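You operate a simulated robot arm through the tools that you are given. There is no shell and no other tool. Be economical: measure what you need, move in short steps, check, and stop when the job is done.

You are at the controls of a simulated two-armed robot. One attempt, no reset.

JOB
Unlock the teal suitcase, unzip both zips and open its lid.
Fine: two-dot and three-dot dials back on their green marks; the one-dot dial stays.

The check looks at the end state, three seconds after you hand in, the way a careful person would. Anything else that was tipped, shoved, dropped, spilled or broken makes it a failure. Lids that push on must go on centred and level and be pressed home; caps that screw on are set level and turned clockwise until they are tight.

ROBOT AND FRAMES
Two 7-joint arms with fingered hands on one trunk, on a base that drives. Base frame: it is fixed to the floor where the robot stands at the start and does not move with it; the origin is under the middle of the robot, x ahead of it, y to its left, z up. Units: m, rad, N and s.
The left shoulder is at the start at [0.159, 0.182, 0.917], the right one opposite. With the tool pointing down near the work surface each hand reaches from about 0.1 to 0.92 m from the robot's upright axis, wherever it stands, measured 20 degrees to its own side. Places, roughly: lid of the teal suitcase [0.9, -0.1, 0.7]; long zip pull of the teal suitcase [0.8, -0.1, 0.7]; one-dot dial of the lock [0.7, -0.1, 0.6]; short zip pull of the teal suitcase [0.8, 0, 0.7]; three-dot dial of the lock [0.7, 0.1, 0.6]; two-dot dial of the lock [0.7, 0, 0.6]. Payload 3.8 kg a hand.
The TCP of each hand is the grasp point between the finger pads, 0.03 m short of the fingertips. In the tool frame z runs along the fingers and y along their closing line. The gripper opens to 0.104 m. The gripper's body begins 0.035 m behind the TCP. The gripper is a hand of 4 fingers: y runs from the thumb to the fingers, the wrist lies at [-0.017, -0.104, -0.178] in the tool frame.
Orientation is told as [roll, pitch, yaw] about the base's x, y, z axes, in that order, counted from this pose: with the fingers straight down and the wrist toward the robot, the tool's x, y and z point along [0, 1, 0], [1, 0, 0] and [0, 0, -1] of the base frame.

CONTROLS
- The arms move only by the tool move_arm. It takes "left_series", "right_series" or both (then of equal length, played together; a hand with none holds still); each is a list that holds one entry, the list of rows, each a list of 6 numbers: the turn, a rotation vector about the base's x, y, z in units of 90 degrees (1.0 is 90 degrees), then the shift along the base's x, y, z in units of 100 mm (1.0 is 100 mm). In form: [[[rx, ry, rz, dx, dy, dz], ...]]. A call has 1 to 12 rows; each row is the pose to reach, as a shift and turn from the pose commanded when the call began. A call with a number of a shift or a turn outside -1 to 1 is refused whole. Each row takes 0.2 s and may step no farther than 0.05 m and 0.15 rad from the row before; otherwise, the whole call is refused. Where a pose cannot be reached the arm comes as near as it can. A force on the tool above 90 N (or 10 N above the force at the start of the call, whichever is more), or a blocked arm, ends the call early, and 0.2 s more pass. In this call time passes only in rows, and 0.2 s behind the last. It gives the time, the measured TCP pose, the force on the tool (base axes), the opening and the grip force at its end, in the units of the frame above (readings bear some noise), with the torque about the TCP (base axes, N m) and any sound that the robot's microphone picked up.
- Cameras (640 x 400 px; columns grow to the right, rows downward): "scene" is now at [0.2792, 0.0105, 1.1032]; the picture's right is [0.11, -0.99, 0.00], its down [-0.45, -0.05, -0.89] and it looks along [0.88, 0.10, -0.46] (base axes); focal length 214 px, centre (320, 200). "left" rides on the left gripper at [-0.066, -0.09, -0.126] in its tool frame; the picture's right is [-0.78, -0.30, 0.56], its down [0.57, -0.70, 0.42] and it looks along [0.26, 0.65, 0.71] (tool axes); focal length 275 px, centre (320, 200). "right" rides on the right gripper at [0.066, -0.09, -0.126] in its tool frame; the picture's right is [-0.78, 0.30, -0.56], its down [-0.57, -0.70, 0.42] and it looks along [-0.27, 0.65, 0.71] (tool axes); focal length 275 px, centre (320, 200). There is no depth. A picture from a camera that has moved, and an enlarged one, comes with that camera's place and axes in the base frame and with its lens.
- camera(camera): a new picture of that camera. No time passes.
- raise_lower(by): slides the trunk up (or, below 0, down) by that many m; the arms and the scene camera ride with it, the base frame stays. It gives what a move gives, with no picture.
- steer(legs): drives the robot by 1 to 6 legs, each [ahead, left, turn to the left] in m, m and rad, along the robot's own axes; the way and the turn of a leg run together, so that a leg with both is an arc; at most 1.5 m and 3.142 rad a leg. The arms and the cameras ride along, it lands a little off, and it stops where it bumps. It gives what a move gives.
- curl_fingers(index, middle, ring, thumb_bend, thumb_turn, hand): sets how far each is bent, from 0 (flat) to 1 (curled in); at 0.3 the hand is open as for a grip, at 0.7 the pads meet at the TCP. One left out holds its place. A second passes; each finger stops where it meets its share of the squeeze, and holds until it gets a number again. It is the only way to open and close the hand. It gives what a move gives, with no picture; readings hold the bend of each and the force on the fingers (four entries, about 0 where the hand has none), thumb and palm. thumb_turn goes from beside the hand (0) to across from the fingers (1), as for a grip.
- aim_head(pan, tilt): turns the head with the scene camera to pan (to the left, within 1.501 rad either way) and tilt (down, from -0.506 to 1.204), counted from straight ahead of the robot. It gives what a move gives.
- zoom(camera, box): a new picture of the part [left, top, right, bottom] of that camera's present view, enlarged. No time passes.
- hand_in(): hands the job in; it is judged then, once.

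Work in short steps. Places have to be worked out from the pictures, the camera data and where the tool is seen: move nearer, look again, correct. Check each grasp and each placing, and mend what went wrong. You have 120 turns and 88 pictures in all, those below and enlarged ones among them. Open the grippers and draw the arms clear of the work before you hand the job in, unless the task says otherwise; then end with one line.

The tools are called as name(argument=value, ...) on one line, values as JSON. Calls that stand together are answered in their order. move_arm: Moves the arms, as the interface text tells. Its arguments: {"type":"object","properties":{"left_series":{"type":"array","items":{"type":"array","items":{"type":"array","items":{"type":"number"}}}},"right_series":{"type":"array","items":{"type":"array","items":{"type":"array","items":{"type":"number"}}}}},"required":[]} The other tools are called the same way: raise_lower (by) slides the trunk up or down; curl_fingers (index, middle, ring, thumb_bend, thumb_turn, hand) moves the fingers one by one; steer (legs) drives the base; aim_head (pan, tilt) turns the head that bears the scene camera; camera (camera) takes a picture; zoom (camera, box) takes an enlarged picture of a part of a camera's view; hand_in () hands the job in.

At the start:

```text
time: 0.0
left_tcp_pos: [0.5431, 0.2545, 1.1036]
left_tcp_rot: [-0.002, 0.0, 0.0]
left_ft_force: [0.9, 0.4, 0.5]
left_wrist_torque: [0.01, 0.01, 0.0]
left_opening: 0.1036
left_finger_force: 0.1
left_shape: jaw
left_bend: [0.3, 0.3, 0.3, 0.3, 0.97]
left_finger forces: [0.0, 0.1, 0.0, 0.0, 0.1, 0.0]
right_tcp_pos: [0.499, -0.2039, 1.0516]
right_tcp_rot: [-0.001, 0.001, 0.0]
right_ft_force: [0.2, 0.1, 0.7]
right_wrist_torque: [-0.04, 0.01, 0.0]
right_opening: 0.1037
right_finger_force: 0.1
right_shape: jaw
right_bend: [0.3, 0.3, 0.3, 0.3, 0.97]
right_finger forces: [0.0, 0.0, 0.1, 0.0, 0.0, 0.0]
trunk travel left (down, up): [-0.075, 0.681]
robot x, y, heading: [-0.0017, -0.0013, -0.005]
head pan, tilt: [0.108, 0.473]
```

scene: 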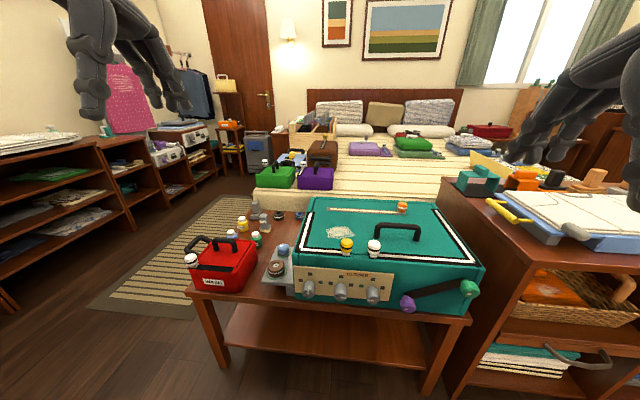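
right: 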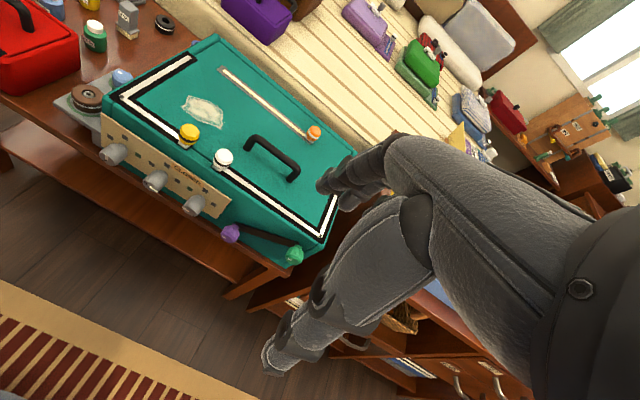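
left: 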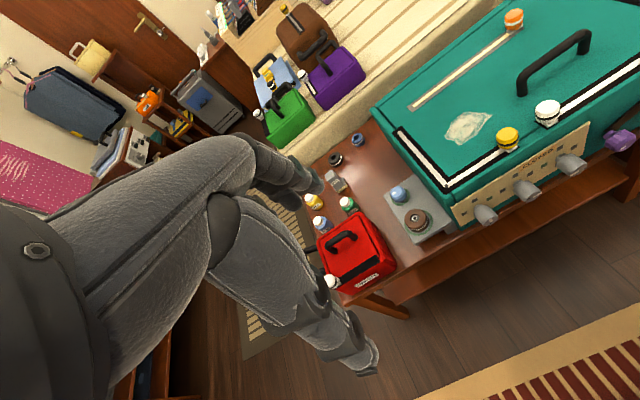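

I start by looking closely at the lock panel and the zips in the scene view.

zoom(camera="scene", box=[280, 230, 410, 311])

zoom(camera="scene", box=[260, 180, 500, 330])

```text
4.92 times, centred on (345, 270) of scene
camera zoom: at [0.2792, 0.0105, 1.1032], right [0.11, -0.99, 0.0], down [-0.45, -0.05, -0.89], along [0.88, 0.1, -0.46], focal length 1056 px, centre (197, -147)
```

zoom: 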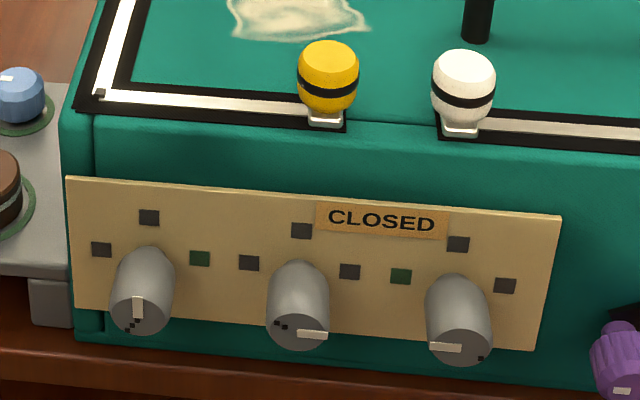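

```text
2.67 times, centred on (380, 255) of scene
camera zoom: at [0.2792, 0.0105, 1.1032], right [0.11, -0.99, 0.0], down [-0.45, -0.05, -0.89], along [0.88, 0.1, -0.46], focal length 572 px, centre (160, 53)
```

zoom: 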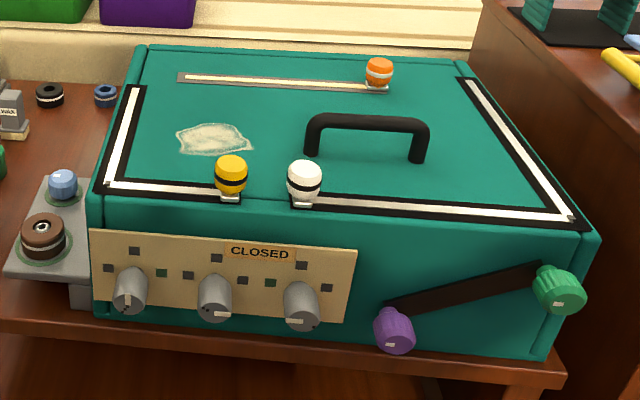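

The pointers need a closer look, so I zoom in on each of the two dials and their marks.

zoom(camera="scene", box=[292, 262, 340, 302])

zoom(camera="scene", box=[322, 262, 386, 308])

zoom(camera="left", box=[440, 90, 640, 230])

```text
10.00 times, centred on (316, 282) of scene
camera zoom: at [0.2792, 0.0105, 1.1032], right [0.11, -0.99, 0.0], down [-0.45, -0.05, -0.89], along [0.88, 0.1, -0.46], focal length 2145 px, centre (360, -620)
```

zoom: 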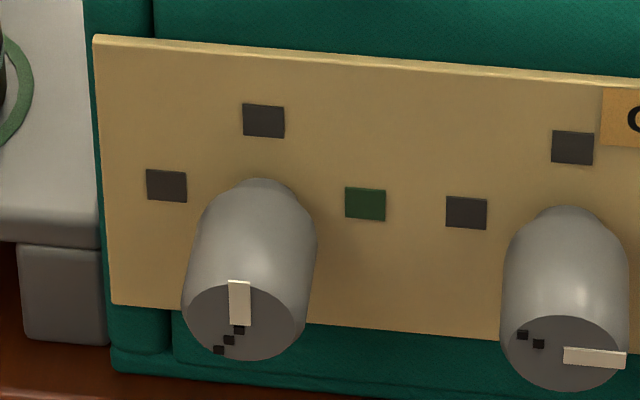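

```text
8.70 times, centred on (354, 285) of scene
camera zoom: at [0.2792, 0.0105, 1.1032], right [0.11, -0.99, 0.0], down [-0.45, -0.05, -0.89], along [0.88, 0.1, -0.46], focal length 1865 px, centre (24, -539)
```

zoom: 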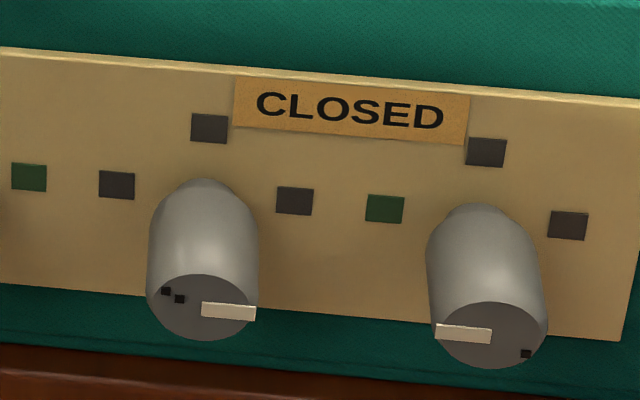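

```text
2.86 times, centred on (540, 160) of left
camera zoom: at [0.4516, 0.1878, 1.2301], right [-0.3, -0.78, -0.56], down [-0.7, 0.57, -0.42], along [0.65, 0.26, -0.71], focal length 786 px, centre (-309, 314)
```

zoom: 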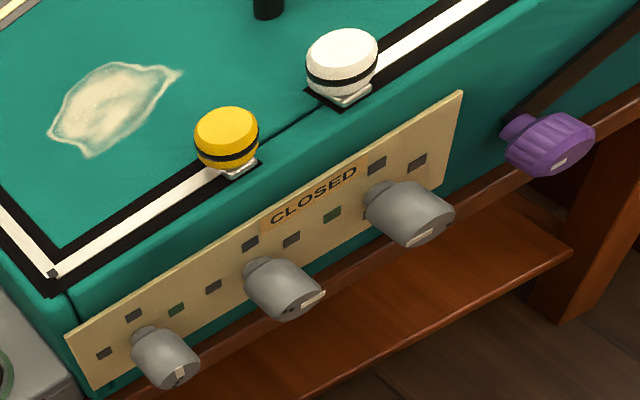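

The middle dial's green mark is probably hidden below it. I bring the right hand low in front of the lock with its camera facing the panel, to look from lower down.

move_arm(right_series=[[[0, -0.06, 0, -0.02, 0.22, -0.37], [0, -0.12, 0, -0.04, 0.44, -0.74], [0, -0.18, 0, -0.06, 0.66, -1.0], [0, -0.24, 0, -0.08, 0.88, -1.0], [0, -0.3, 0, -0.1, 1.0, -1.0], [0, -0.36, 0, -0.15, 1.0, -1.0], [0, -0.42, 0, -0.2, 1.0, -1.0]]])

```text
time: 1.6
left_tcp_pos: [0.5432, 0.2531, 1.1036]
left_tcp_rot: [-0.001, 0.0, 0.001]
left_ft_force: [-0.7, -0.3, -0.2]
left_wrist_torque: [-0.03, 0.01, -0.03]
left_opening: 0.1036
left_finger_force: 0.0
left_shape: jaw
left_bend: [0.3, 0.3, 0.3, 0.3, 0.97]
left_finger forces: [0.1, 0.0, 0.0, 0.0, 0.0, 0.0]
right_tcp_pos: [0.4999, -0.0829, 0.9712]
right_tcp_rot: [-0.003, -0.661, 0.002]
right_ft_force: [0.2, -0.6, 0.1]
right_wrist_torque: [0.03, 0.01, 0.01]
right_opening: 0.1035
right_finger_force: 0.0
right_shape: jaw
right_bend: [0.3, 0.3, 0.3, 0.3, 0.97]
right_finger forces: [0.0, 0.1, 0.0, 0.0, 0.0, 0.0]
right hand out of reach, approached as far as the arm can: row 6, 7
trunk travel left (down, up): [-0.075, 0.681]
robot x, y, heading: [0.0018, -0.001, 0.001]
head pan, tilt: [0.108, 0.473]
```

The arm came close to its limit here. I carry on downward, where the shoulder has more room.

move_arm(right_series=[[[0, 0, 0, 0.05, 0.15, -0.4], [0, -0.05, 0, 0.05, 0.3, -0.8], [0, -0.1, 0, 0.05, 0.4, -1.0], [0, -0.15, 0, 0.05, 0.6, -1.0], [0, -0.2, 0, 0.05, 0.8, -1.0]]])

move_arm(right_series=[[[0, 0, 0, 0.0, 0.2, -0.4], [0, 0, 0, 0.0, 0.4, -0.8], [0, -0.05, 0, 0.0, 0.7, -1.0], [0, -0.1, 0, 0.0, 1.0, -1.0]]])

```text
time: 2.8
left_tcp_pos: [0.5417, 0.2533, 1.1049]
left_tcp_rot: [0.001, 0.001, -0.002]
left_ft_force: [0.0, -0.2, -0.3]
left_wrist_torque: [-0.01, 0.02, 0.0]
left_opening: 0.1039
left_finger_force: 0.1
left_shape: jaw
left_bend: [0.3, 0.3, 0.3, 0.3, 0.97]
left_finger forces: [0.0, 0.0, 0.1, 0.1, 0.1, 0.0]
right_tcp_pos: [0.5067, -0.0021, 0.8713]
right_tcp_rot: [0.001, -0.976, -0.005]
right_ft_force: [0.3, -0.1, -0.2]
right_wrist_torque: [0.02, 0.0, 0.03]
right_opening: 0.1038
right_finger_force: 0.0
right_shape: jaw
right_bend: [0.3, 0.3, 0.3, 0.3, 0.97]
right_finger forces: [0.1, 0.0, 0.1, 0.0, 0.0, 0.1]
right hand out of reach, approached as far as the arm can: row 1, 2, 3
trunk travel left (down, up): [-0.075, 0.681]
robot x, y, heading: [-0.0024, 0.0025, 0.003]
head pan, tilt: [0.108, 0.473]
```

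```text
time: 3.8
left_tcp_pos: [0.543, 0.2541, 1.1037]
left_tcp_rot: [0.001, 0.003, 0.001]
left_ft_force: [-0.5, 0.0, -0.8]
left_wrist_torque: [0.02, -0.02, 0.0]
left_opening: 0.1036
left_finger_force: 0.0
left_shape: jaw
left_bend: [0.3, 0.3, 0.3, 0.3, 0.97]
left_finger forces: [0.0, 0.0, 0.1, 0.0, 0.1, 0.0]
right_tcp_pos: [0.5701, 0.0884, 0.8048]
right_tcp_rot: [-0.006, -1.118, 0.014]
right_ft_force: [0.4, 0.2, 0.2]
right_wrist_torque: [0.01, 0.03, -0.05]
right_opening: 0.1043
right_finger_force: 0.1
right_shape: jaw
right_bend: [0.3, 0.3, 0.3, 0.3, 0.97]
right_finger forces: [0.0, 0.0, 0.0, 0.0, 0.0, 0.0]
right hand out of reach, approached as far as the arm can: row 2, 3, 4
trunk travel left (down, up): [-0.075, 0.681]
robot x, y, heading: [-0.0009, -0.0008, 0.003]
head pan, tilt: [0.108, 0.473]
```

The work is too close for a forward-pointing hand, so I back the base up by 0.2 m.

steer(legs=[[-0.2, 0, 0]])

move_arm(right_series=[[[0, 0, 0, 0.2, 0.0, -0.4], [0, 0, 0, 0.3, 0.0, -0.8], [0, 0, 0, 0.4, 0, -1.0]]])

```text
time: 5.4
left_tcp_pos: [0.336, 0.2564, 1.1047]
left_tcp_rot: [-0.001, 0.001, 0.003]
left_ft_force: [-0.5, -0.2, 0.8]
left_wrist_torque: [0.03, -0.01, -0.01]
left_opening: 0.1036
left_finger_force: 0.1
left_shape: jaw
left_bend: [0.3, 0.3, 0.3, 0.3, 0.97]
left_finger forces: [0.0, 0.1, 0.0, 0.0, 0.0, 0.0]
right_tcp_pos: [0.3669, 0.0896, 0.8057]
right_tcp_rot: [-0.007, -1.12, 0.014]
right_ft_force: [-1.0, -0.6, -0.1]
right_wrist_torque: [-0.01, 0.01, -0.03]
right_opening: 0.1038
right_finger_force: 0.1
right_shape: jaw
right_bend: [0.3, 0.3, 0.3, 0.3, 0.97]
right_finger forces: [0.1, 0.0, 0.1, 0.0, 0.0, 0.1]
trunk travel left (down, up): [-0.075, 0.681]
robot x, y, heading: [-0.2059, 0.0023, 0.004]
head pan, tilt: [0.108, 0.473]
```

```text
time: 6.2
left_tcp_pos: [0.3383, 0.2569, 1.1037]
left_tcp_rot: [0.0, 0.0, 0.005]
left_ft_force: [-0.8, -0.2, 0.4]
left_wrist_torque: [-0.01, 0.01, -0.01]
left_opening: 0.1039
left_finger_force: 0.1
left_shape: jaw
left_bend: [0.3, 0.3, 0.3, 0.3, 0.97]
left_finger forces: [0.0, 0.1, 0.0, 0.0, 0.0, 0.0]
right_tcp_pos: [0.4093, 0.089, 0.706]
right_tcp_rot: [-0.004, -1.122, 0.012]
right_ft_force: [0.2, 0.7, 0.4]
right_wrist_torque: [0.01, 0.01, 0.03]
right_opening: 0.1039
right_finger_force: 0.2
right_shape: jaw
right_bend: [0.3, 0.3, 0.3, 0.3, 0.97]
right_finger forces: [0.0, 0.0, 0.0, 0.1, 0.0, 0.0]
trunk travel left (down, up): [-0.075, 0.681]
robot x, y, heading: [-0.2027, -0.0008, 0.009]
head pan, tilt: [0.108, 0.473]
```

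Reach is good now. I go a little lower and forward, then look with the right camera.

move_arm(right_series=[[[0, 0, 0, 0.2, 0.0, -0.4], [0, 0, 0, 0.4, 0.0, -0.8], [0, 0, 0, 0.6, 0.0, -1.0]]])

camera(camera="right")

```text
time: 7.0
left_tcp_pos: [0.3371, 0.2555, 1.104]
left_tcp_rot: [0.0, 0.001, 0.002]
left_ft_force: [-0.3, 0.1, -0.2]
left_wrist_torque: [-0.01, 0.01, 0.03]
left_opening: 0.1037
left_finger_force: 0.0
left_shape: jaw
left_bend: [0.3, 0.3, 0.3, 0.3, 0.97]
left_finger forces: [0.0, 0.0, 0.0, 0.0, 0.0, 0.0]
right_tcp_pos: [0.4676, 0.0879, 0.6049]
right_tcp_rot: [-0.011, -1.121, 0.019]
right_ft_force: [0.8, -0.7, -0.2]
right_wrist_torque: [0.02, -0.03, 0.01]
right_opening: 0.104
right_finger_force: 0.0
right_shape: jaw
right_bend: [0.3, 0.3, 0.3, 0.3, 0.97]
right_finger forces: [0.1, 0.0, 0.1, 0.0, 0.1, 0.1]
trunk travel left (down, up): [-0.075, 0.681]
robot x, y, heading: [-0.2008, -0.0011, 0.005]
head pan, tilt: [0.108, 0.473]
```

```text
79 pictures are left
camera right: at [0.3136, 0.154, 0.5792], right [-0.37, -0.78, 0.51], down [0.08, -0.58, -0.81], along [0.93, -0.26, 0.27], focal length 275 px, centre (320, 200)
```

right: 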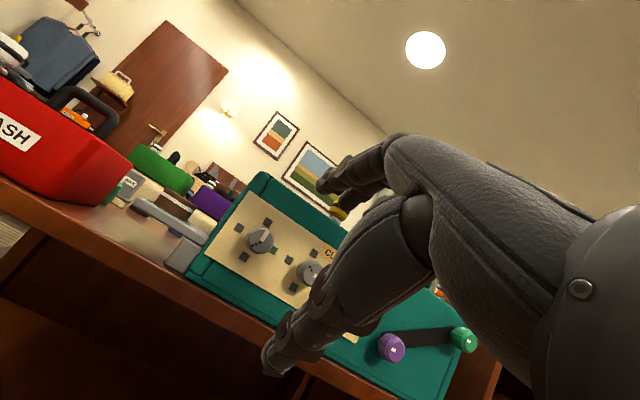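

zoom(camera="right", box=[190, 170, 360, 310])

camera(camera="scene")

```text
2.86 times, centred on (275, 240) of right
camera zoom: at [0.3136, 0.154, 0.5792], right [-0.37, -0.78, 0.51], down [0.08, -0.58, -0.81], along [0.93, -0.26, 0.27], focal length 786 px, centre (449, 86)
```

zoom: 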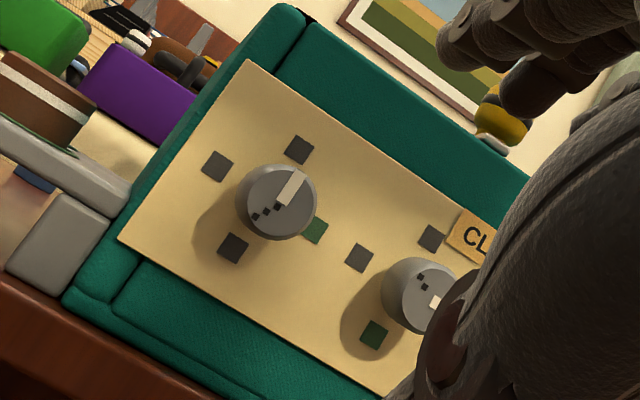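

```text
77 pictures are left
camera scene: at [0.0751, 0.0113, 1.1032], right [0.11, -0.99, 0.0], down [-0.45, -0.05, -0.89], along [0.88, 0.1, -0.46], focal length 214 px, centre (320, 200)
```

scene: 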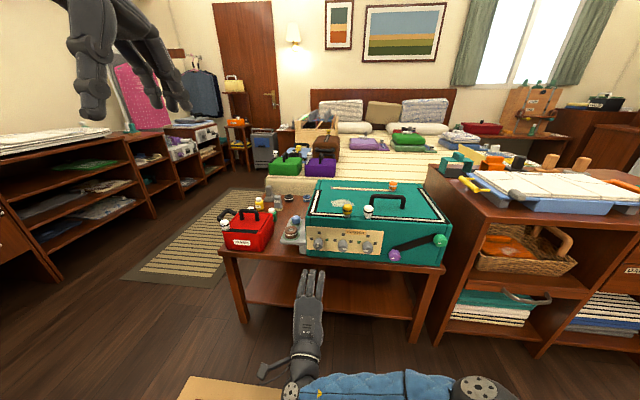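

The middle dial's green mark is at the bottom and the left dial's is at the right, so both need a quarter turn clockwise. I judge the faces at about (0.685, 0.090, 0.592) and (0.685, 0.003, 0.591), with the panel at x≈0.729 and dial diameter about 0.04. Next I level the right hand to point forward in front of the three-dot dial.

move_arm(right_series=[[[0, -0.072, 0, 0.3, 0.01, -0.03], [0, -0.143, 0, 0.6, 0.02, -0.06], [0, -0.215, 0, 0.8, 0.02, -0.1], [0, -0.286, 0, 0.95, 0.02, -0.13]]])

move_arm(right_series=[[[-0.09, 0, 0, 0, 0, 0], [-0.18, 0, 0, 0, 0, 0], [-0.27, 0, 0, 0, 0, 0], [-0.36, 0, 0, 0, 0, 0], [-0.45, 0, 0, 0, 0, 0], [-0.5, 0, 0, 0, 0, 0]]])

camera(camera="right")

zoom(camera="scene", box=[260, 200, 420, 300])

```text
time: 8.0
left_tcp_pos: [0.3367, 0.2564, 1.1044]
left_tcp_rot: [0.002, 0.0, 0.006]
left_ft_force: [0.1, -0.9, 0.2]
left_wrist_torque: [0.0, -0.01, 0.02]
left_opening: 0.1036
left_finger_force: 0.1
left_shape: jaw
left_bend: [0.3, 0.3, 0.3, 0.3, 0.97]
left_finger forces: [0.0, 0.0, 0.1, 0.0, 0.0, 0.1]
right_tcp_pos: [0.5252, 0.0716, 0.6284]
right_tcp_rot: [-0.076, -1.478, 0.091]
right_ft_force: [0.0, 0.2, -0.3]
right_wrist_torque: [0.01, -0.04, 0.0]
right_opening: 0.1039
right_finger_force: 0.1
right_shape: jaw
right_bend: [0.3, 0.3, 0.3, 0.3, 0.97]
right_finger forces: [0.0, 0.1, 0.1, 0.0, 0.0, 0.0]
right hand out of reach, approached as far as the arm can: row 3, 4
trunk travel left (down, up): [-0.075, 0.681]
robot x, y, heading: [-0.2034, 0.0017, 0.001]
head pan, tilt: [0.108, 0.473]
```

```text
time: 9.4
left_tcp_pos: [0.3365, 0.2561, 1.1035]
left_tcp_rot: [0.0, -0.002, 0.002]
left_ft_force: [-0.6, 0.8, 0.2]
left_wrist_torque: [-0.02, -0.01, 0.01]
left_opening: 0.1035
left_finger_force: 0.0
left_shape: jaw
left_bend: [0.3, 0.3, 0.3, 0.3, 0.97]
left_finger forces: [0.0, 0.0, 0.0, 0.1, 0.1, 0.0]
right_tcp_pos: [0.5261, 0.0716, 0.6264]
right_tcp_rot: [-1.47, -0.769, 1.444]
right_ft_force: [0.2, 0.2, 0.4]
right_wrist_torque: [0.01, -0.02, -0.03]
right_opening: 0.104
right_finger_force: 0.1
right_shape: jaw
right_bend: [0.3, 0.3, 0.3, 0.3, 0.97]
right_finger forces: [0.0, 0.0, 0.0, 0.0, 0.0, 0.0]
trunk travel left (down, up): [-0.075, 0.681]
robot x, y, heading: [-0.2032, 0.0006, 0.004]
head pan, tilt: [0.108, 0.473]
```

```text
76 pictures are left
camera right: at [0.391, 0.062, 0.5272], right [-0.52, -0.3, 0.8], down [0.37, -0.92, -0.11], along [0.77, 0.24, 0.59], focal length 275 px, centre (320, 200)
```

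right: 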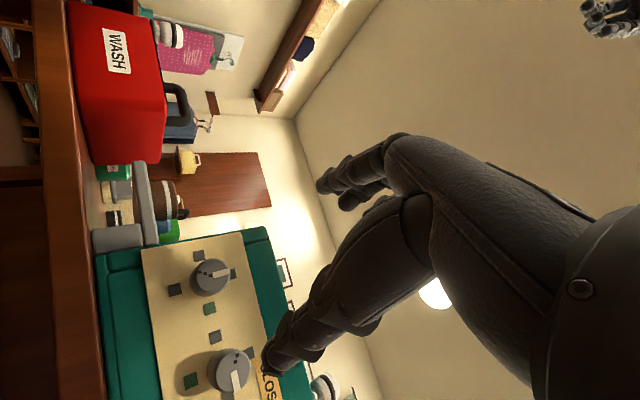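

```text
4.00 times, centred on (340, 250) of scene
camera zoom: at [0.075, 0.0113, 1.1032], right [0.11, -0.99, 0.0], down [-0.45, -0.05, -0.89], along [0.88, 0.1, -0.46], focal length 858 px, centre (240, 0)
```

zoom: 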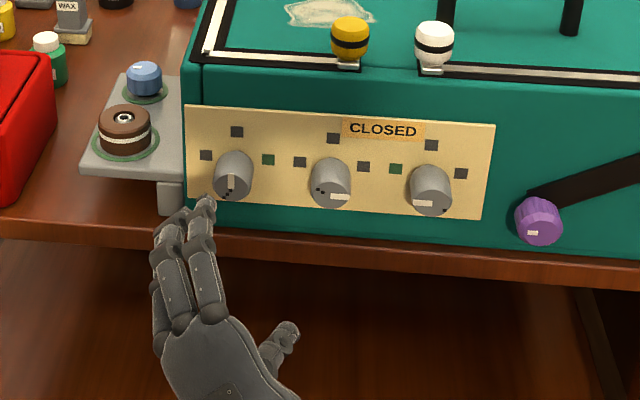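

The hand now points forward, rolled 45° with thumb lower right and fingers upper left, ready for a clockwise turn. I move it up to about 0.06 m short of the three-dot dial's grip point.

move_arm(right_series=[[[0, -0.02, 0.015, 0.35, 0.06, -0.1], [0, -0.03, 0.03, 0.7, 0.12, -0.22], [0, -0.03, 0.03, 1.0, 0.18, -0.34]]])

camera(camera="right")

zoom(camera="scene", box=[280, 210, 360, 260])

```text
time: 10.2
left_tcp_pos: [0.3354, 0.2565, 1.1046]
left_tcp_rot: [-0.002, -0.001, 0.006]
left_ft_force: [-0.5, 0.4, -0.2]
left_wrist_torque: [-0.02, -0.04, -0.02]
left_opening: 0.104
left_finger_force: 0.0
left_shape: jaw
left_bend: [0.3, 0.3, 0.3, 0.3, 0.97]
left_finger forces: [0.0, 0.0, 0.1, 0.0, 0.1, 0.1]
right_tcp_pos: [0.5748, 0.0853, 0.6124]
right_tcp_rot: [-1.539, -0.776, 1.54]
right_ft_force: [-0.1, 0.2, 0.3]
right_wrist_torque: [0.01, 0.01, -0.03]
right_opening: 0.1041
right_finger_force: 0.0
right_shape: jaw
right_bend: [0.3, 0.3, 0.3, 0.3, 0.97]
right_finger forces: [0.1, 0.0, 0.0, 0.1, 0.0, 0.0]
right hand out of reach, approached as far as the arm can: row 2, 3
trunk travel left (down, up): [-0.075, 0.681]
robot x, y, heading: [-0.2054, 0.0003, 0.005]
head pan, tilt: [0.108, 0.473]
```

```text
74 pictures are left
camera right: at [0.4462, 0.0698, 0.5052], right [-0.54, -0.33, 0.77], down [0.42, -0.9, -0.09], along [0.73, 0.27, 0.63], focal length 275 px, centre (320, 200)
```

right: 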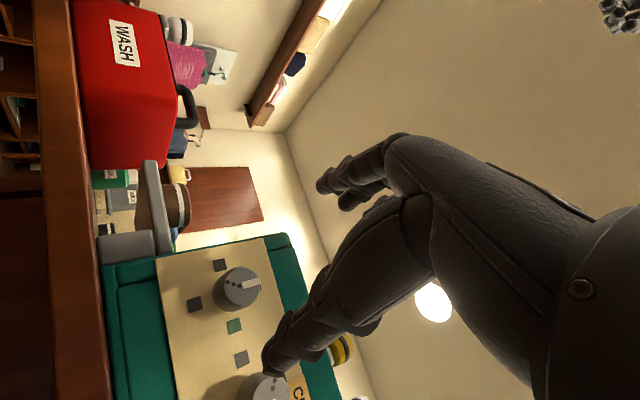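

```text
8.00 times, centred on (320, 235) of scene
camera zoom: at [0.0744, 0.0123, 1.1033], right [0.11, -0.99, 0.0], down [-0.45, -0.05, -0.89], along [0.88, 0.1, -0.46], focal length 1716 px, centre (320, -80)
```

zoom: 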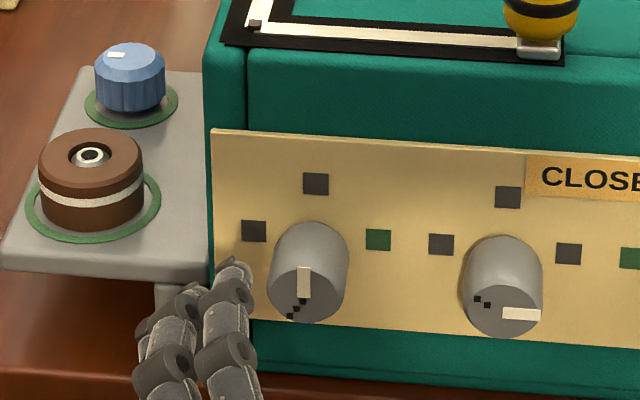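

The shortfall is reach: the shoulder is now too high and too far back. I lower the trunk by 0.07 m and drive 0.07 m forward.

raise_lower(by=-0.07)

steer(legs=[[0.05, 0, 0]])

move_arm(right_series=[[[0, 0, 0, 0, 0, 0.3], [0, 0, 0, 0.1, 0, 0.5]]])

```text
time: 11.3
left_tcp_pos: [0.3358, 0.2557, 1.0358]
left_tcp_rot: [0.0, -0.002, 0.002]
left_ft_force: [-0.8, 0.4, 0.4]
left_wrist_torque: [0.02, -0.04, -0.02]
left_opening: 0.1037
left_finger_force: 0.0
left_shape: jaw
left_bend: [0.3, 0.3, 0.3, 0.3, 0.97]
left_finger forces: [0.0, 0.1, 0.0, 0.0, 0.0, 0.0]
right_tcp_pos: [0.5766, 0.0868, 0.5421]
right_tcp_rot: [-1.539, -0.776, 1.537]
right_ft_force: [-0.8, 0.7, -0.1]
right_wrist_torque: [-0.04, 0.01, 0.02]
right_opening: 0.1038
right_finger_force: 0.0
right_shape: jaw
right_bend: [0.3, 0.3, 0.3, 0.3, 0.97]
right_finger forces: [0.0, 0.0, 0.0, 0.1, 0.1, 0.0]
trunk travel left (down, up): [-0.005, 0.751]
robot x, y, heading: [-0.2051, 0.0003, 0.001]
head pan, tilt: [0.108, 0.473]
```

```text
time: 12.2
left_tcp_pos: [0.386, 0.2564, 1.0334]
left_tcp_rot: [0.001, 0.002, 0.006]
left_ft_force: [0.4, 0.1, -1.1]
left_wrist_torque: [0.0, 0.01, 0.03]
left_opening: 0.1037
left_finger_force: 0.2
left_shape: jaw
left_bend: [0.3, 0.3, 0.3, 0.3, 0.97]
left_finger forces: [0.0, 0.0, 0.1, 0.1, 0.1, 0.1]
right_tcp_pos: [0.6262, 0.086, 0.5389]
right_tcp_rot: [-1.532, -0.777, 1.537]
right_ft_force: [0.1, -0.4, -0.3]
right_wrist_torque: [0.02, 0.0, 0.03]
right_opening: 0.104
right_finger_force: 0.0
right_shape: jaw
right_bend: [0.3, 0.3, 0.3, 0.3, 0.97]
right_finger forces: [0.0, 0.0, 0.1, 0.1, 0.0, 0.0]
trunk travel left (down, up): [-0.005, 0.751]
robot x, y, heading: [-0.1572, 0.0043, 0.007]
head pan, tilt: [0.108, 0.473]
```

```text
time: 12.8
left_tcp_pos: [0.3869, 0.2564, 1.0326]
left_tcp_rot: [-0.001, 0.002, 0.007]
left_ft_force: [-0.3, 0.1, 0.2]
left_wrist_torque: [0.02, 0.03, 0.04]
left_opening: 0.1036
left_finger_force: 0.1
left_shape: jaw
left_bend: [0.3, 0.3, 0.3, 0.3, 0.97]
left_finger forces: [0.0, 0.0, 0.0, 0.0, 0.0, 0.0]
right_tcp_pos: [0.6364, 0.0866, 0.5894]
right_tcp_rot: [-1.534, -0.776, 1.535]
right_ft_force: [0.0, -0.2, 0.3]
right_wrist_torque: [0.0, 0.0, 0.0]
right_opening: 0.1037
right_finger_force: 0.0
right_shape: jaw
right_bend: [0.3, 0.3, 0.3, 0.3, 0.97]
right_finger forces: [0.0, 0.1, 0.0, 0.0, 0.0, 0.0]
trunk travel left (down, up): [-0.005, 0.751]
robot x, y, heading: [-0.1564, -0.0006, 0.001]
head pan, tilt: [0.108, 0.473]
```

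The hand is now at (0.636, 0.087, 0.589) with no reach warning. I check alignment before sliding over the dial.

camera(camera="right")

zoom(camera="scene", box=[270, 200, 390, 275])

```text
72 pictures are left
camera right: at [0.5061, 0.0716, 0.4828], right [-0.54, -0.33, 0.78], down [0.41, -0.91, -0.09], along [0.73, 0.27, 0.62], focal length 275 px, centre (320, 200)
```

right: 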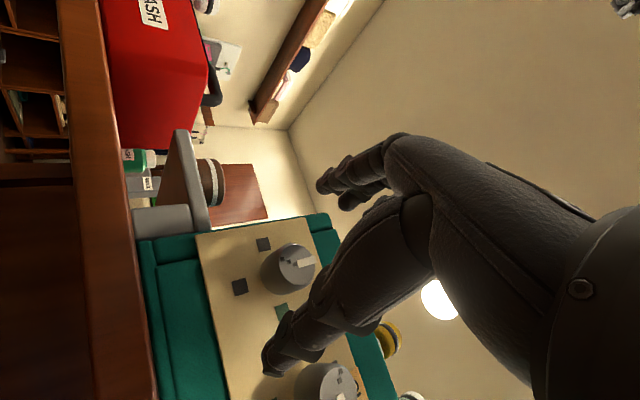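

```text
5.33 times, centred on (330, 238) of scene
camera zoom: at [0.1694, 0.012, 1.0278], right [0.11, -0.99, 0.0], down [-0.45, -0.05, -0.89], along [0.88, 0.1, -0.46], focal length 1144 px, centre (267, 0)
```

zoom: 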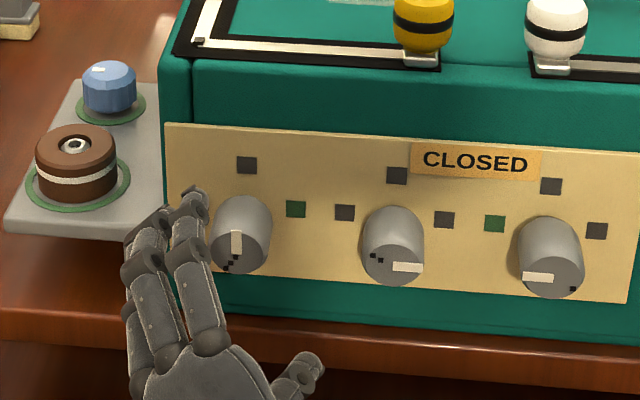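

The dial sits between the thumb and the fingers. I advance 0.05 m so the pads straddle it.

move_arm(right_series=[[[0, 0, 0, 0.2, 0.03, 0.02], [0, 0, 0, 0.4, 0.04, 0.03], [0, 0, 0, 0.52, 0.04, 0.03]]])

curl_fingers(hand="right", index=0.48, middle=0.48, ring=0.48, thumb_bend=0.48, thumb_turn=1.0)

camera(camera="right")

zoom(camera="scene", box=[270, 200, 390, 275])

```text
time: 13.6
left_tcp_pos: [0.3875, 0.2564, 1.0336]
left_tcp_rot: [0.002, -0.001, 0.005]
left_ft_force: [-0.1, -0.3, -0.2]
left_wrist_torque: [0.0, 0.03, 0.02]
left_opening: 0.1038
left_finger_force: 0.2
left_shape: jaw
left_bend: [0.3, 0.3, 0.3, 0.3, 0.97]
left_finger forces: [0.0, 0.0, 0.1, 0.0, 0.1, 0.0]
right_tcp_pos: [0.6882, 0.0922, 0.593]
right_tcp_rot: [-1.535, -0.777, 1.537]
right_ft_force: [0.9, 0.1, 0.0]
right_wrist_torque: [-0.05, 0.03, -0.04]
right_opening: 0.1038
right_finger_force: 0.0
right_shape: jaw
right_bend: [0.3, 0.3, 0.3, 0.3, 0.97]
right_finger forces: [0.0, 0.1, 0.1, 0.0, 0.0, 0.0]
trunk travel left (down, up): [-0.005, 0.751]
robot x, y, heading: [-0.1554, -0.0015, 0.002]
head pan, tilt: [0.108, 0.473]
```

```text
time: 14.6
left_tcp_pos: [0.3867, 0.2565, 1.0333]
left_tcp_rot: [-0.001, -0.001, 0.006]
left_ft_force: [-0.7, -0.7, -0.3]
left_wrist_torque: [0.0, -0.05, 0.0]
left_opening: 0.104
left_finger_force: 0.0
left_shape: jaw
left_bend: [0.3, 0.3, 0.3, 0.3, 0.97]
left_finger forces: [0.0, 0.1, 0.0, 0.0, 0.0, 0.0]
right_tcp_pos: [0.6872, 0.0917, 0.5916]
right_tcp_rot: [-1.534, -0.776, 1.535]
right_ft_force: [-0.3, 0.4, -0.7]
right_wrist_torque: [-0.02, 0.02, 0.01]
right_opening: 0.0593
right_finger_force: 0.1
right_shape: fingers
right_bend: [0.48, 0.48, 0.48, 0.48, 1.0]
right_finger forces: [0.0, 0.1, 0.0, 0.0, 0.0, 0.1]
trunk travel left (down, up): [-0.005, 0.751]
robot x, y, heading: [-0.158, 0.0017, 0.005]
head pan, tilt: [0.108, 0.473]
```

```text
70 pictures are left
camera right: at [0.5579, 0.0764, 0.4862], right [-0.54, -0.33, 0.78], down [0.41, -0.91, -0.09], along [0.73, 0.27, 0.62], focal length 275 px, centre (320, 200)
```

right: 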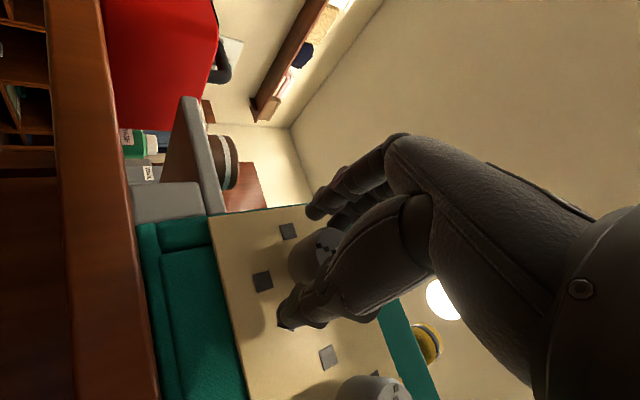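

```text
5.33 times, centred on (330, 238) of scene
camera zoom: at [0.1695, 0.012, 1.0278], right [0.11, -0.99, 0.0], down [-0.45, -0.05, -0.89], along [0.88, 0.1, -0.46], focal length 1144 px, centre (267, 0)
```

zoom: 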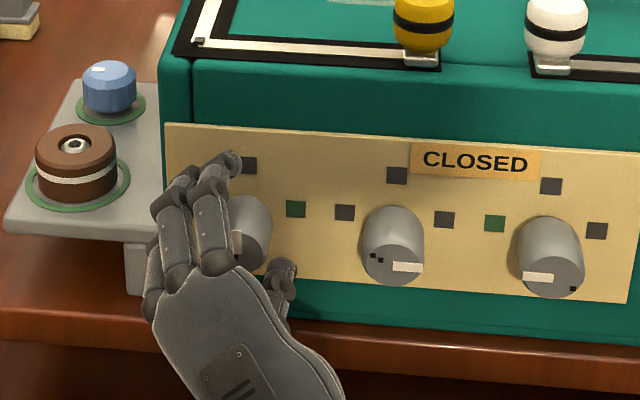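

The dial is between the pads. I close the grip on it.

curl_fingers(hand="right", index=0.65, middle=0.65, ring=0.65, thumb_bend=0.65)

zoom(camera="scene", box=[280, 210, 360, 260])

```text
time: 15.6
left_tcp_pos: [0.3869, 0.2575, 1.034]
left_tcp_rot: [0.0, -0.001, 0.005]
left_ft_force: [0.0, 0.7, -1.2]
left_wrist_torque: [-0.04, 0.01, 0.01]
left_opening: 0.1037
left_finger_force: 0.0
left_shape: jaw
left_bend: [0.3, 0.3, 0.3, 0.3, 0.97]
left_finger forces: [0.0, 0.0, 0.0, 0.0, 0.0, 0.1]
right_tcp_pos: [0.6873, 0.0925, 0.5927]
right_tcp_rot: [-1.534, -0.777, 1.535]
right_ft_force: [0.5, 1.6, 0.7]
right_wrist_torque: [0.0, -0.07, 0.01]
right_opening: 0.0293
right_finger_force: 7.6
right_shape: fingers
right_bend: [0.61, 0.6, 0.65, 0.59, 1.0]
right_finger forces: [2.6, 5.4, 0.1, 0.0, 6.7, 0.0]
trunk travel left (down, up): [-0.005, 0.751]
robot x, y, heading: [-0.1559, -0.0024, 0.008]
head pan, tilt: [0.108, 0.473]
```

```text
8.00 times, centred on (320, 235) of scene
camera zoom: at [0.1694, 0.0121, 1.0278], right [0.11, -0.99, 0.0], down [-0.45, -0.05, -0.89], along [0.88, 0.1, -0.46], focal length 1716 px, centre (320, -80)
```

zoom: 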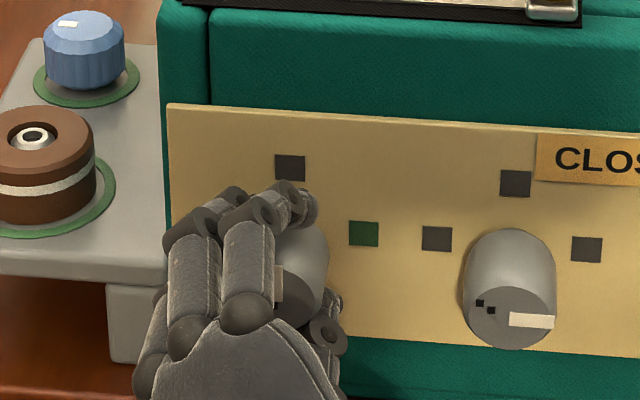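

Index, middle and thumb hold the dial at about 7 N. I turn it 45° clockwise and check.

move_arm(right_series=[[[0.09, 0, 0, 0, 0, 0], [0.18, 0, 0, 0, 0, 0], [0.27, 0, 0, 0, 0, 0], [0.36, 0, 0, 0, 0, 0], [0.45, 0, 0, 0, 0, 0], [0.5, 0, 0, 0, 0, 0]]])

zoom(camera="scene", box=[280, 210, 360, 260])

```text
time: 17.0
left_tcp_pos: [0.3878, 0.2537, 1.0335]
left_tcp_rot: [0.003, 0.002, 0.006]
left_ft_force: [0.5, -0.7, 0.1]
left_wrist_torque: [0.03, 0.02, 0.03]
left_opening: 0.1037
left_finger_force: 0.0
left_shape: jaw
left_bend: [0.3, 0.3, 0.3, 0.3, 0.97]
left_finger forces: [0.1, 0.1, 0.1, 0.1, 0.1, 0.0]
right_tcp_pos: [0.661, 0.0351, 0.6149]
right_tcp_rot: [-0.203, -1.546, 0.215]
right_ft_force: [0.2, 0.1, 0.3]
right_wrist_torque: [-0.02, 0.03, 0.03]
right_opening: 0.0176
right_finger_force: 0.0
right_shape: fingers
right_bend: [0.63, 0.65, 0.65, 0.65, 1.0]
right_finger forces: [0.1, 0.0, 0.0, 0.0, 0.0, 0.0]
right hand out of reach, approached as far as the arm can: row 1, 2, 3, 4, 5, 6
trunk travel left (down, up): [-0.005, 0.751]
robot x, y, heading: [-0.1567, 0.0003, 0.006]
head pan, tilt: [0.108, 0.473]
```

```text
8.00 times, centred on (320, 235) of scene
camera zoom: at [0.1706, 0.0101, 1.0272], right [0.11, -0.99, 0.0], down [-0.45, -0.05, -0.89], along [0.88, 0.1, -0.46], focal length 1716 px, centre (320, -80)
```

zoom: 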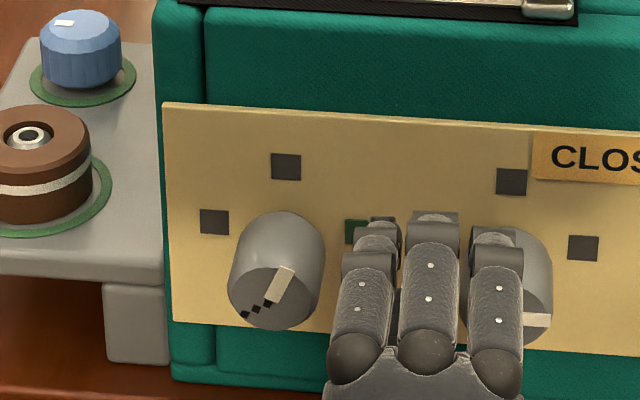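

The arm ran out of reach and the grip slipped off after turning the dial about 25°. I withdraw, open the hand, and shift the base left and forward so the right shoulder faces the dials.

move_arm(right_series=[[[0, 0, 0, -0.4, 0, 0], [0, 0, 0, -0.8, 0, 0], [0, 0, 0, -1.0, 0, 0]]])

steer(legs=[[0, 0.2, 0]])

steer(legs=[[0.06, 0, 0]])

curl_fingers(hand="right", index=0.42, middle=0.42, ring=0.42, thumb_bend=0.42)

```text
time: 17.8
left_tcp_pos: [0.3867, 0.2559, 1.0351]
left_tcp_rot: [-0.001, 0.0, 0.005]
left_ft_force: [1.1, -0.3, 0.5]
left_wrist_torque: [-0.01, 0.02, -0.01]
left_opening: 0.1036
left_finger_force: 0.0
left_shape: jaw
left_bend: [0.3, 0.3, 0.3, 0.3, 0.97]
left_finger forces: [0.0, 0.1, 0.0, 0.0, 0.0, 0.0]
right_tcp_pos: [0.5597, 0.0385, 0.6142]
right_tcp_rot: [-0.366, -1.545, 0.376]
right_ft_force: [-0.5, 0.4, 0.2]
right_wrist_torque: [-0.01, -0.02, 0.02]
right_opening: 0.0177
right_finger_force: 0.2
right_shape: fingers
right_bend: [0.63, 0.65, 0.65, 0.65, 1.0]
right_finger forces: [0.0, 0.0, 0.0, 0.0, 0.0, 0.1]
trunk travel left (down, up): [-0.005, 0.751]
robot x, y, heading: [-0.1531, -0.0033, 0.005]
head pan, tilt: [0.108, 0.473]
```

```text
time: 19.4
left_tcp_pos: [0.3842, 0.4602, 1.0344]
left_tcp_rot: [-0.001, 0.0, 0.007]
left_ft_force: [0.2, -0.3, 0.0]
left_wrist_torque: [0.03, 0.01, 0.01]
left_opening: 0.1036
left_finger_force: 0.0
left_shape: jaw
left_bend: [0.3, 0.3, 0.3, 0.3, 0.97]
left_finger forces: [0.0, 0.0, 0.1, 0.1, 0.0, 0.1]
right_tcp_pos: [0.5597, 0.2425, 0.6142]
right_tcp_rot: [-0.351, -1.544, 0.364]
right_ft_force: [0.5, 1.2, 0.1]
right_wrist_torque: [-0.03, -0.01, -0.02]
right_opening: 0.0177
right_finger_force: 0.0
right_shape: fingers
right_bend: [0.63, 0.65, 0.65, 0.65, 1.0]
right_finger forces: [0.0, 0.0, 0.0, 0.0, 0.0, 0.1]
trunk travel left (down, up): [-0.005, 0.751]
robot x, y, heading: [-0.1535, 0.2056, 0.005]
head pan, tilt: [0.108, 0.473]
```

```text
time: 20.4
left_tcp_pos: [0.4442, 0.4613, 1.0328]
left_tcp_rot: [0.0, 0.002, 0.005]
left_ft_force: [0.5, -0.3, 0.3]
left_wrist_torque: [-0.01, -0.03, -0.02]
left_opening: 0.1037
left_finger_force: 0.1
left_shape: jaw
left_bend: [0.3, 0.3, 0.3, 0.3, 0.97]
left_finger forces: [0.1, 0.0, 0.0, 0.0, 0.0, 0.1]
right_tcp_pos: [0.6182, 0.2439, 0.6138]
right_tcp_rot: [-0.348, -1.543, 0.361]
right_ft_force: [0.2, -0.3, 0.1]
right_wrist_torque: [0.0, 0.0, -0.05]
right_opening: 0.0174
right_finger_force: 0.1
right_shape: fingers
right_bend: [0.63, 0.65, 0.65, 0.65, 1.0]
right_finger forces: [0.1, 0.0, 0.0, 0.0, 0.0, 0.0]
trunk travel left (down, up): [-0.005, 0.751]
robot x, y, heading: [-0.0994, 0.205, 0.004]
head pan, tilt: [0.108, 0.473]
```

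```text
time: 21.4
left_tcp_pos: [0.4441, 0.4609, 1.0341]
left_tcp_rot: [-0.001, 0.001, 0.006]
left_ft_force: [-0.7, 0.0, -0.2]
left_wrist_torque: [-0.02, 0.0, -0.03]
left_opening: 0.1038
left_finger_force: 0.1
left_shape: jaw
left_bend: [0.3, 0.3, 0.3, 0.3, 0.97]
left_finger forces: [0.0, 0.0, 0.0, 0.1, 0.0, 0.0]
right_tcp_pos: [0.619, 0.2437, 0.6142]
right_tcp_rot: [-0.349, -1.543, 0.365]
right_ft_force: [0.2, 0.3, 0.4]
right_wrist_torque: [0.01, -0.01, 0.01]
right_opening: 0.0737
right_finger_force: 0.0
right_shape: fingers
right_bend: [0.42, 0.42, 0.42, 0.42, 0.99]
right_finger forces: [0.1, 0.0, 0.0, 0.0, 0.0, 0.2]
trunk travel left (down, up): [-0.005, 0.751]
robot x, y, heading: [-0.0991, 0.2041, 0.007]
head pan, tilt: [0.108, 0.473]
```

The hand now points forward with thumb below. I roll it back about 40° and centre it in front of the three-dot dial at standoff, then look.

move_arm(right_series=[[[-0.08, 0, 0, 0, -0.3, 0], [-0.16, 0, 0, 0, -0.6, -0.05], [-0.24, 0, 0, 0, -0.8, -0.1], [-0.32, 0, 0, 0, -0.95, -0.15], [-0.4, 0, 0, 0, -1.0, -0.2], [-0.45, 0, 0, 0, -1.0, -0.2]]])

move_arm(right_series=[[[0, 0, 0, 0, -0.3, 0], [0, 0, 0, 0, -0.53, -0.01]]])

aim_head(pan=-0.35, tilt=0.55)

camera(camera="scene")

```text
time: 22.8
left_tcp_pos: [0.4438, 0.4615, 1.0329]
left_tcp_rot: [0.0, 0.0, 0.007]
left_ft_force: [0.3, -0.7, 1.2]
left_wrist_torque: [-0.03, 0.02, 0.01]
left_opening: 0.1033
left_finger_force: 0.0
left_shape: jaw
left_bend: [0.3, 0.3, 0.3, 0.3, 0.97]
left_finger forces: [0.0, 0.0, 0.1, 0.0, 0.0, 0.1]
right_tcp_pos: [0.6185, 0.144, 0.5947]
right_tcp_rot: [-1.527, -0.851, 1.535]
right_ft_force: [0.0, -0.2, -1.0]
right_wrist_torque: [0.05, 0.03, -0.04]
right_opening: 0.074
right_finger_force: 0.1
right_shape: fingers
right_bend: [0.42, 0.42, 0.42, 0.42, 0.99]
right_finger forces: [0.1, 0.0, 0.2, 0.1, 0.0, 0.1]
trunk travel left (down, up): [-0.005, 0.751]
robot x, y, heading: [-0.0961, 0.204, 0.008]
head pan, tilt: [0.108, 0.473]
```

```text
time: 23.4
left_tcp_pos: [0.4443, 0.4615, 1.0333]
left_tcp_rot: [-0.001, -0.001, 0.007]
left_ft_force: [0.4, -0.2, -0.7]
left_wrist_torque: [0.0, 0.02, 0.02]
left_opening: 0.1039
left_finger_force: 0.1
left_shape: jaw
left_bend: [0.3, 0.3, 0.3, 0.3, 0.97]
left_finger forces: [0.1, 0.1, 0.0, 0.0, 0.0, 0.1]
right_tcp_pos: [0.6196, 0.0897, 0.594]
right_tcp_rot: [-1.527, -0.854, 1.532]
right_ft_force: [0.2, -0.1, 0.7]
right_wrist_torque: [0.0, 0.0, 0.01]
right_opening: 0.0739
right_finger_force: 0.1
right_shape: fingers
right_bend: [0.42, 0.42, 0.42, 0.42, 0.99]
right_finger forces: [0.0, 0.0, 0.0, 0.0, 0.0, 0.0]
trunk travel left (down, up): [-0.005, 0.751]
robot x, y, heading: [-0.0953, 0.2012, 0.003]
head pan, tilt: [0.108, 0.473]
```

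```text
time: 24.3
left_tcp_pos: [0.4439, 0.461, 1.0332]
left_tcp_rot: [-0.001, 0.001, 0.007]
left_ft_force: [-0.7, 0.5, -0.1]
left_wrist_torque: [-0.01, -0.02, -0.03]
left_opening: 0.1035
left_finger_force: 0.1
left_shape: jaw
left_bend: [0.3, 0.3, 0.3, 0.3, 0.97]
left_finger forces: [0.0, 0.0, 0.0, 0.1, 0.0, 0.1]
right_tcp_pos: [0.621, 0.0911, 0.5929]
right_tcp_rot: [-1.527, -0.853, 1.531]
right_ft_force: [-0.7, 0.6, -0.4]
right_wrist_torque: [-0.01, 0.02, 0.03]
right_opening: 0.0739
right_finger_force: 0.1
right_shape: fingers
right_bend: [0.42, 0.42, 0.42, 0.42, 0.99]
right_finger forces: [0.0, 0.1, 0.1, 0.1, 0.0, 0.0]
trunk travel left (down, up): [-0.005, 0.751]
robot x, y, heading: [-0.0945, 0.2013, 0.004]
head pan, tilt: [-0.351, 0.55]
```

```text
66 pictures are left
camera scene: at [0.2218, 0.1751, 1.0208], right [-0.34, -0.94, 0.0], down [-0.49, 0.18, -0.85], along [0.8, -0.29, -0.52], focal length 214 px, centre (320, 200)
```

scene: 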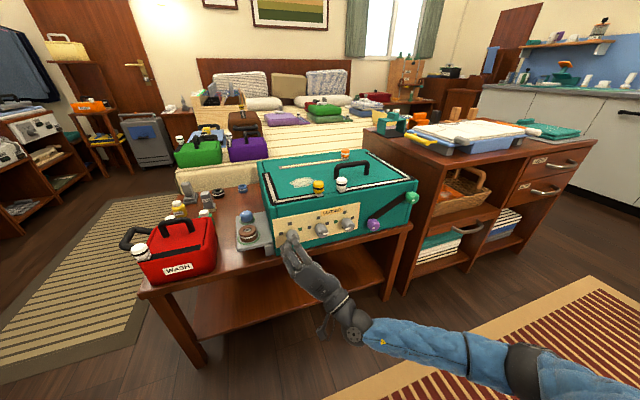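

No reach problem here. I slide over the dial and grip it.

move_arm(right_series=[[[0, 0, 0, 0.25, 0, 0], [0, 0, 0, 0.5, 0, 0], [0, 0, 0, 0.67, 0, 0]]])

curl_fingers(hand="right", index=0.68, middle=0.68, ring=0.68, thumb_bend=0.68)

zoom(camera="scene", box=[260, 200, 350, 256])

```text
time: 25.1
left_tcp_pos: [0.4434, 0.4607, 1.0333]
left_tcp_rot: [0.001, 0.0, 0.008]
left_ft_force: [-0.8, -1.0, -0.1]
left_wrist_torque: [0.04, 0.01, -0.02]
left_opening: 0.1037
left_finger_force: 0.0
left_shape: jaw
left_bend: [0.3, 0.3, 0.3, 0.3, 0.97]
left_finger forces: [0.0, 0.0, 0.0, 0.0, 0.1, 0.0]
right_tcp_pos: [0.6881, 0.0909, 0.594]
right_tcp_rot: [-1.526, -0.855, 1.533]
right_ft_force: [-0.5, 0.5, 0.4]
right_wrist_torque: [-0.02, 0.02, 0.0]
right_opening: 0.0738
right_finger_force: 0.1
right_shape: fingers
right_bend: [0.42, 0.42, 0.42, 0.42, 0.99]
right_finger forces: [0.0, 0.0, 0.0, 0.1, 0.0, 0.0]
trunk travel left (down, up): [-0.005, 0.751]
robot x, y, heading: [-0.0922, 0.2028, 0.006]
head pan, tilt: [-0.351, 0.55]
```

```text
time: 26.1
left_tcp_pos: [0.4453, 0.4606, 1.0342]
left_tcp_rot: [0.0, 0.001, 0.007]
left_ft_force: [-0.3, -0.1, 0.5]
left_wrist_torque: [-0.01, 0.02, 0.0]
left_opening: 0.1038
left_finger_force: 0.0
left_shape: jaw
left_bend: [0.3, 0.3, 0.3, 0.3, 0.97]
left_finger forces: [0.0, 0.0, 0.0, 0.0, 0.1, 0.0]
right_tcp_pos: [0.6874, 0.0924, 0.5932]
right_tcp_rot: [-1.528, -0.854, 1.534]
right_ft_force: [2.0, 3.8, 1.7]
right_wrist_torque: [0.01, -0.11, 0.12]
right_opening: 0.0283
right_finger_force: 10.7
right_shape: fingers
right_bend: [0.62, 0.61, 0.68, 0.6, 1.0]
right_finger forces: [4.9, 7.2, 0.0, 0.1, 9.0, 0.1]
trunk travel left (down, up): [-0.005, 0.751]
robot x, y, heading: [-0.0931, 0.2065, 0.006]
head pan, tilt: [-0.351, 0.55]
```

```text
7.11 times, centred on (305, 228) of scene
camera zoom: at [0.2218, 0.1754, 1.0208], right [-0.34, -0.94, 0.0], down [-0.49, 0.18, -0.85], along [0.8, -0.29, -0.52], focal length 1525 px, centre (427, 1)
```

zoom: 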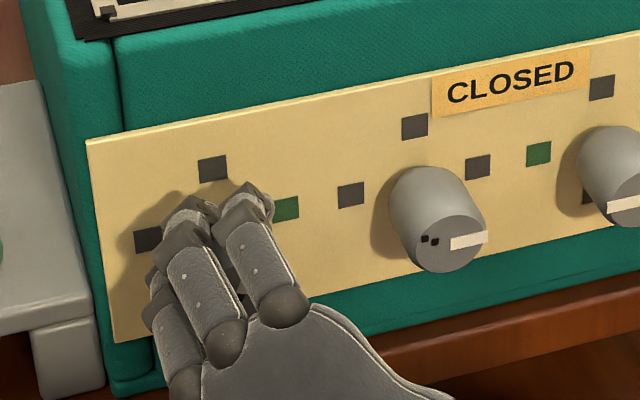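

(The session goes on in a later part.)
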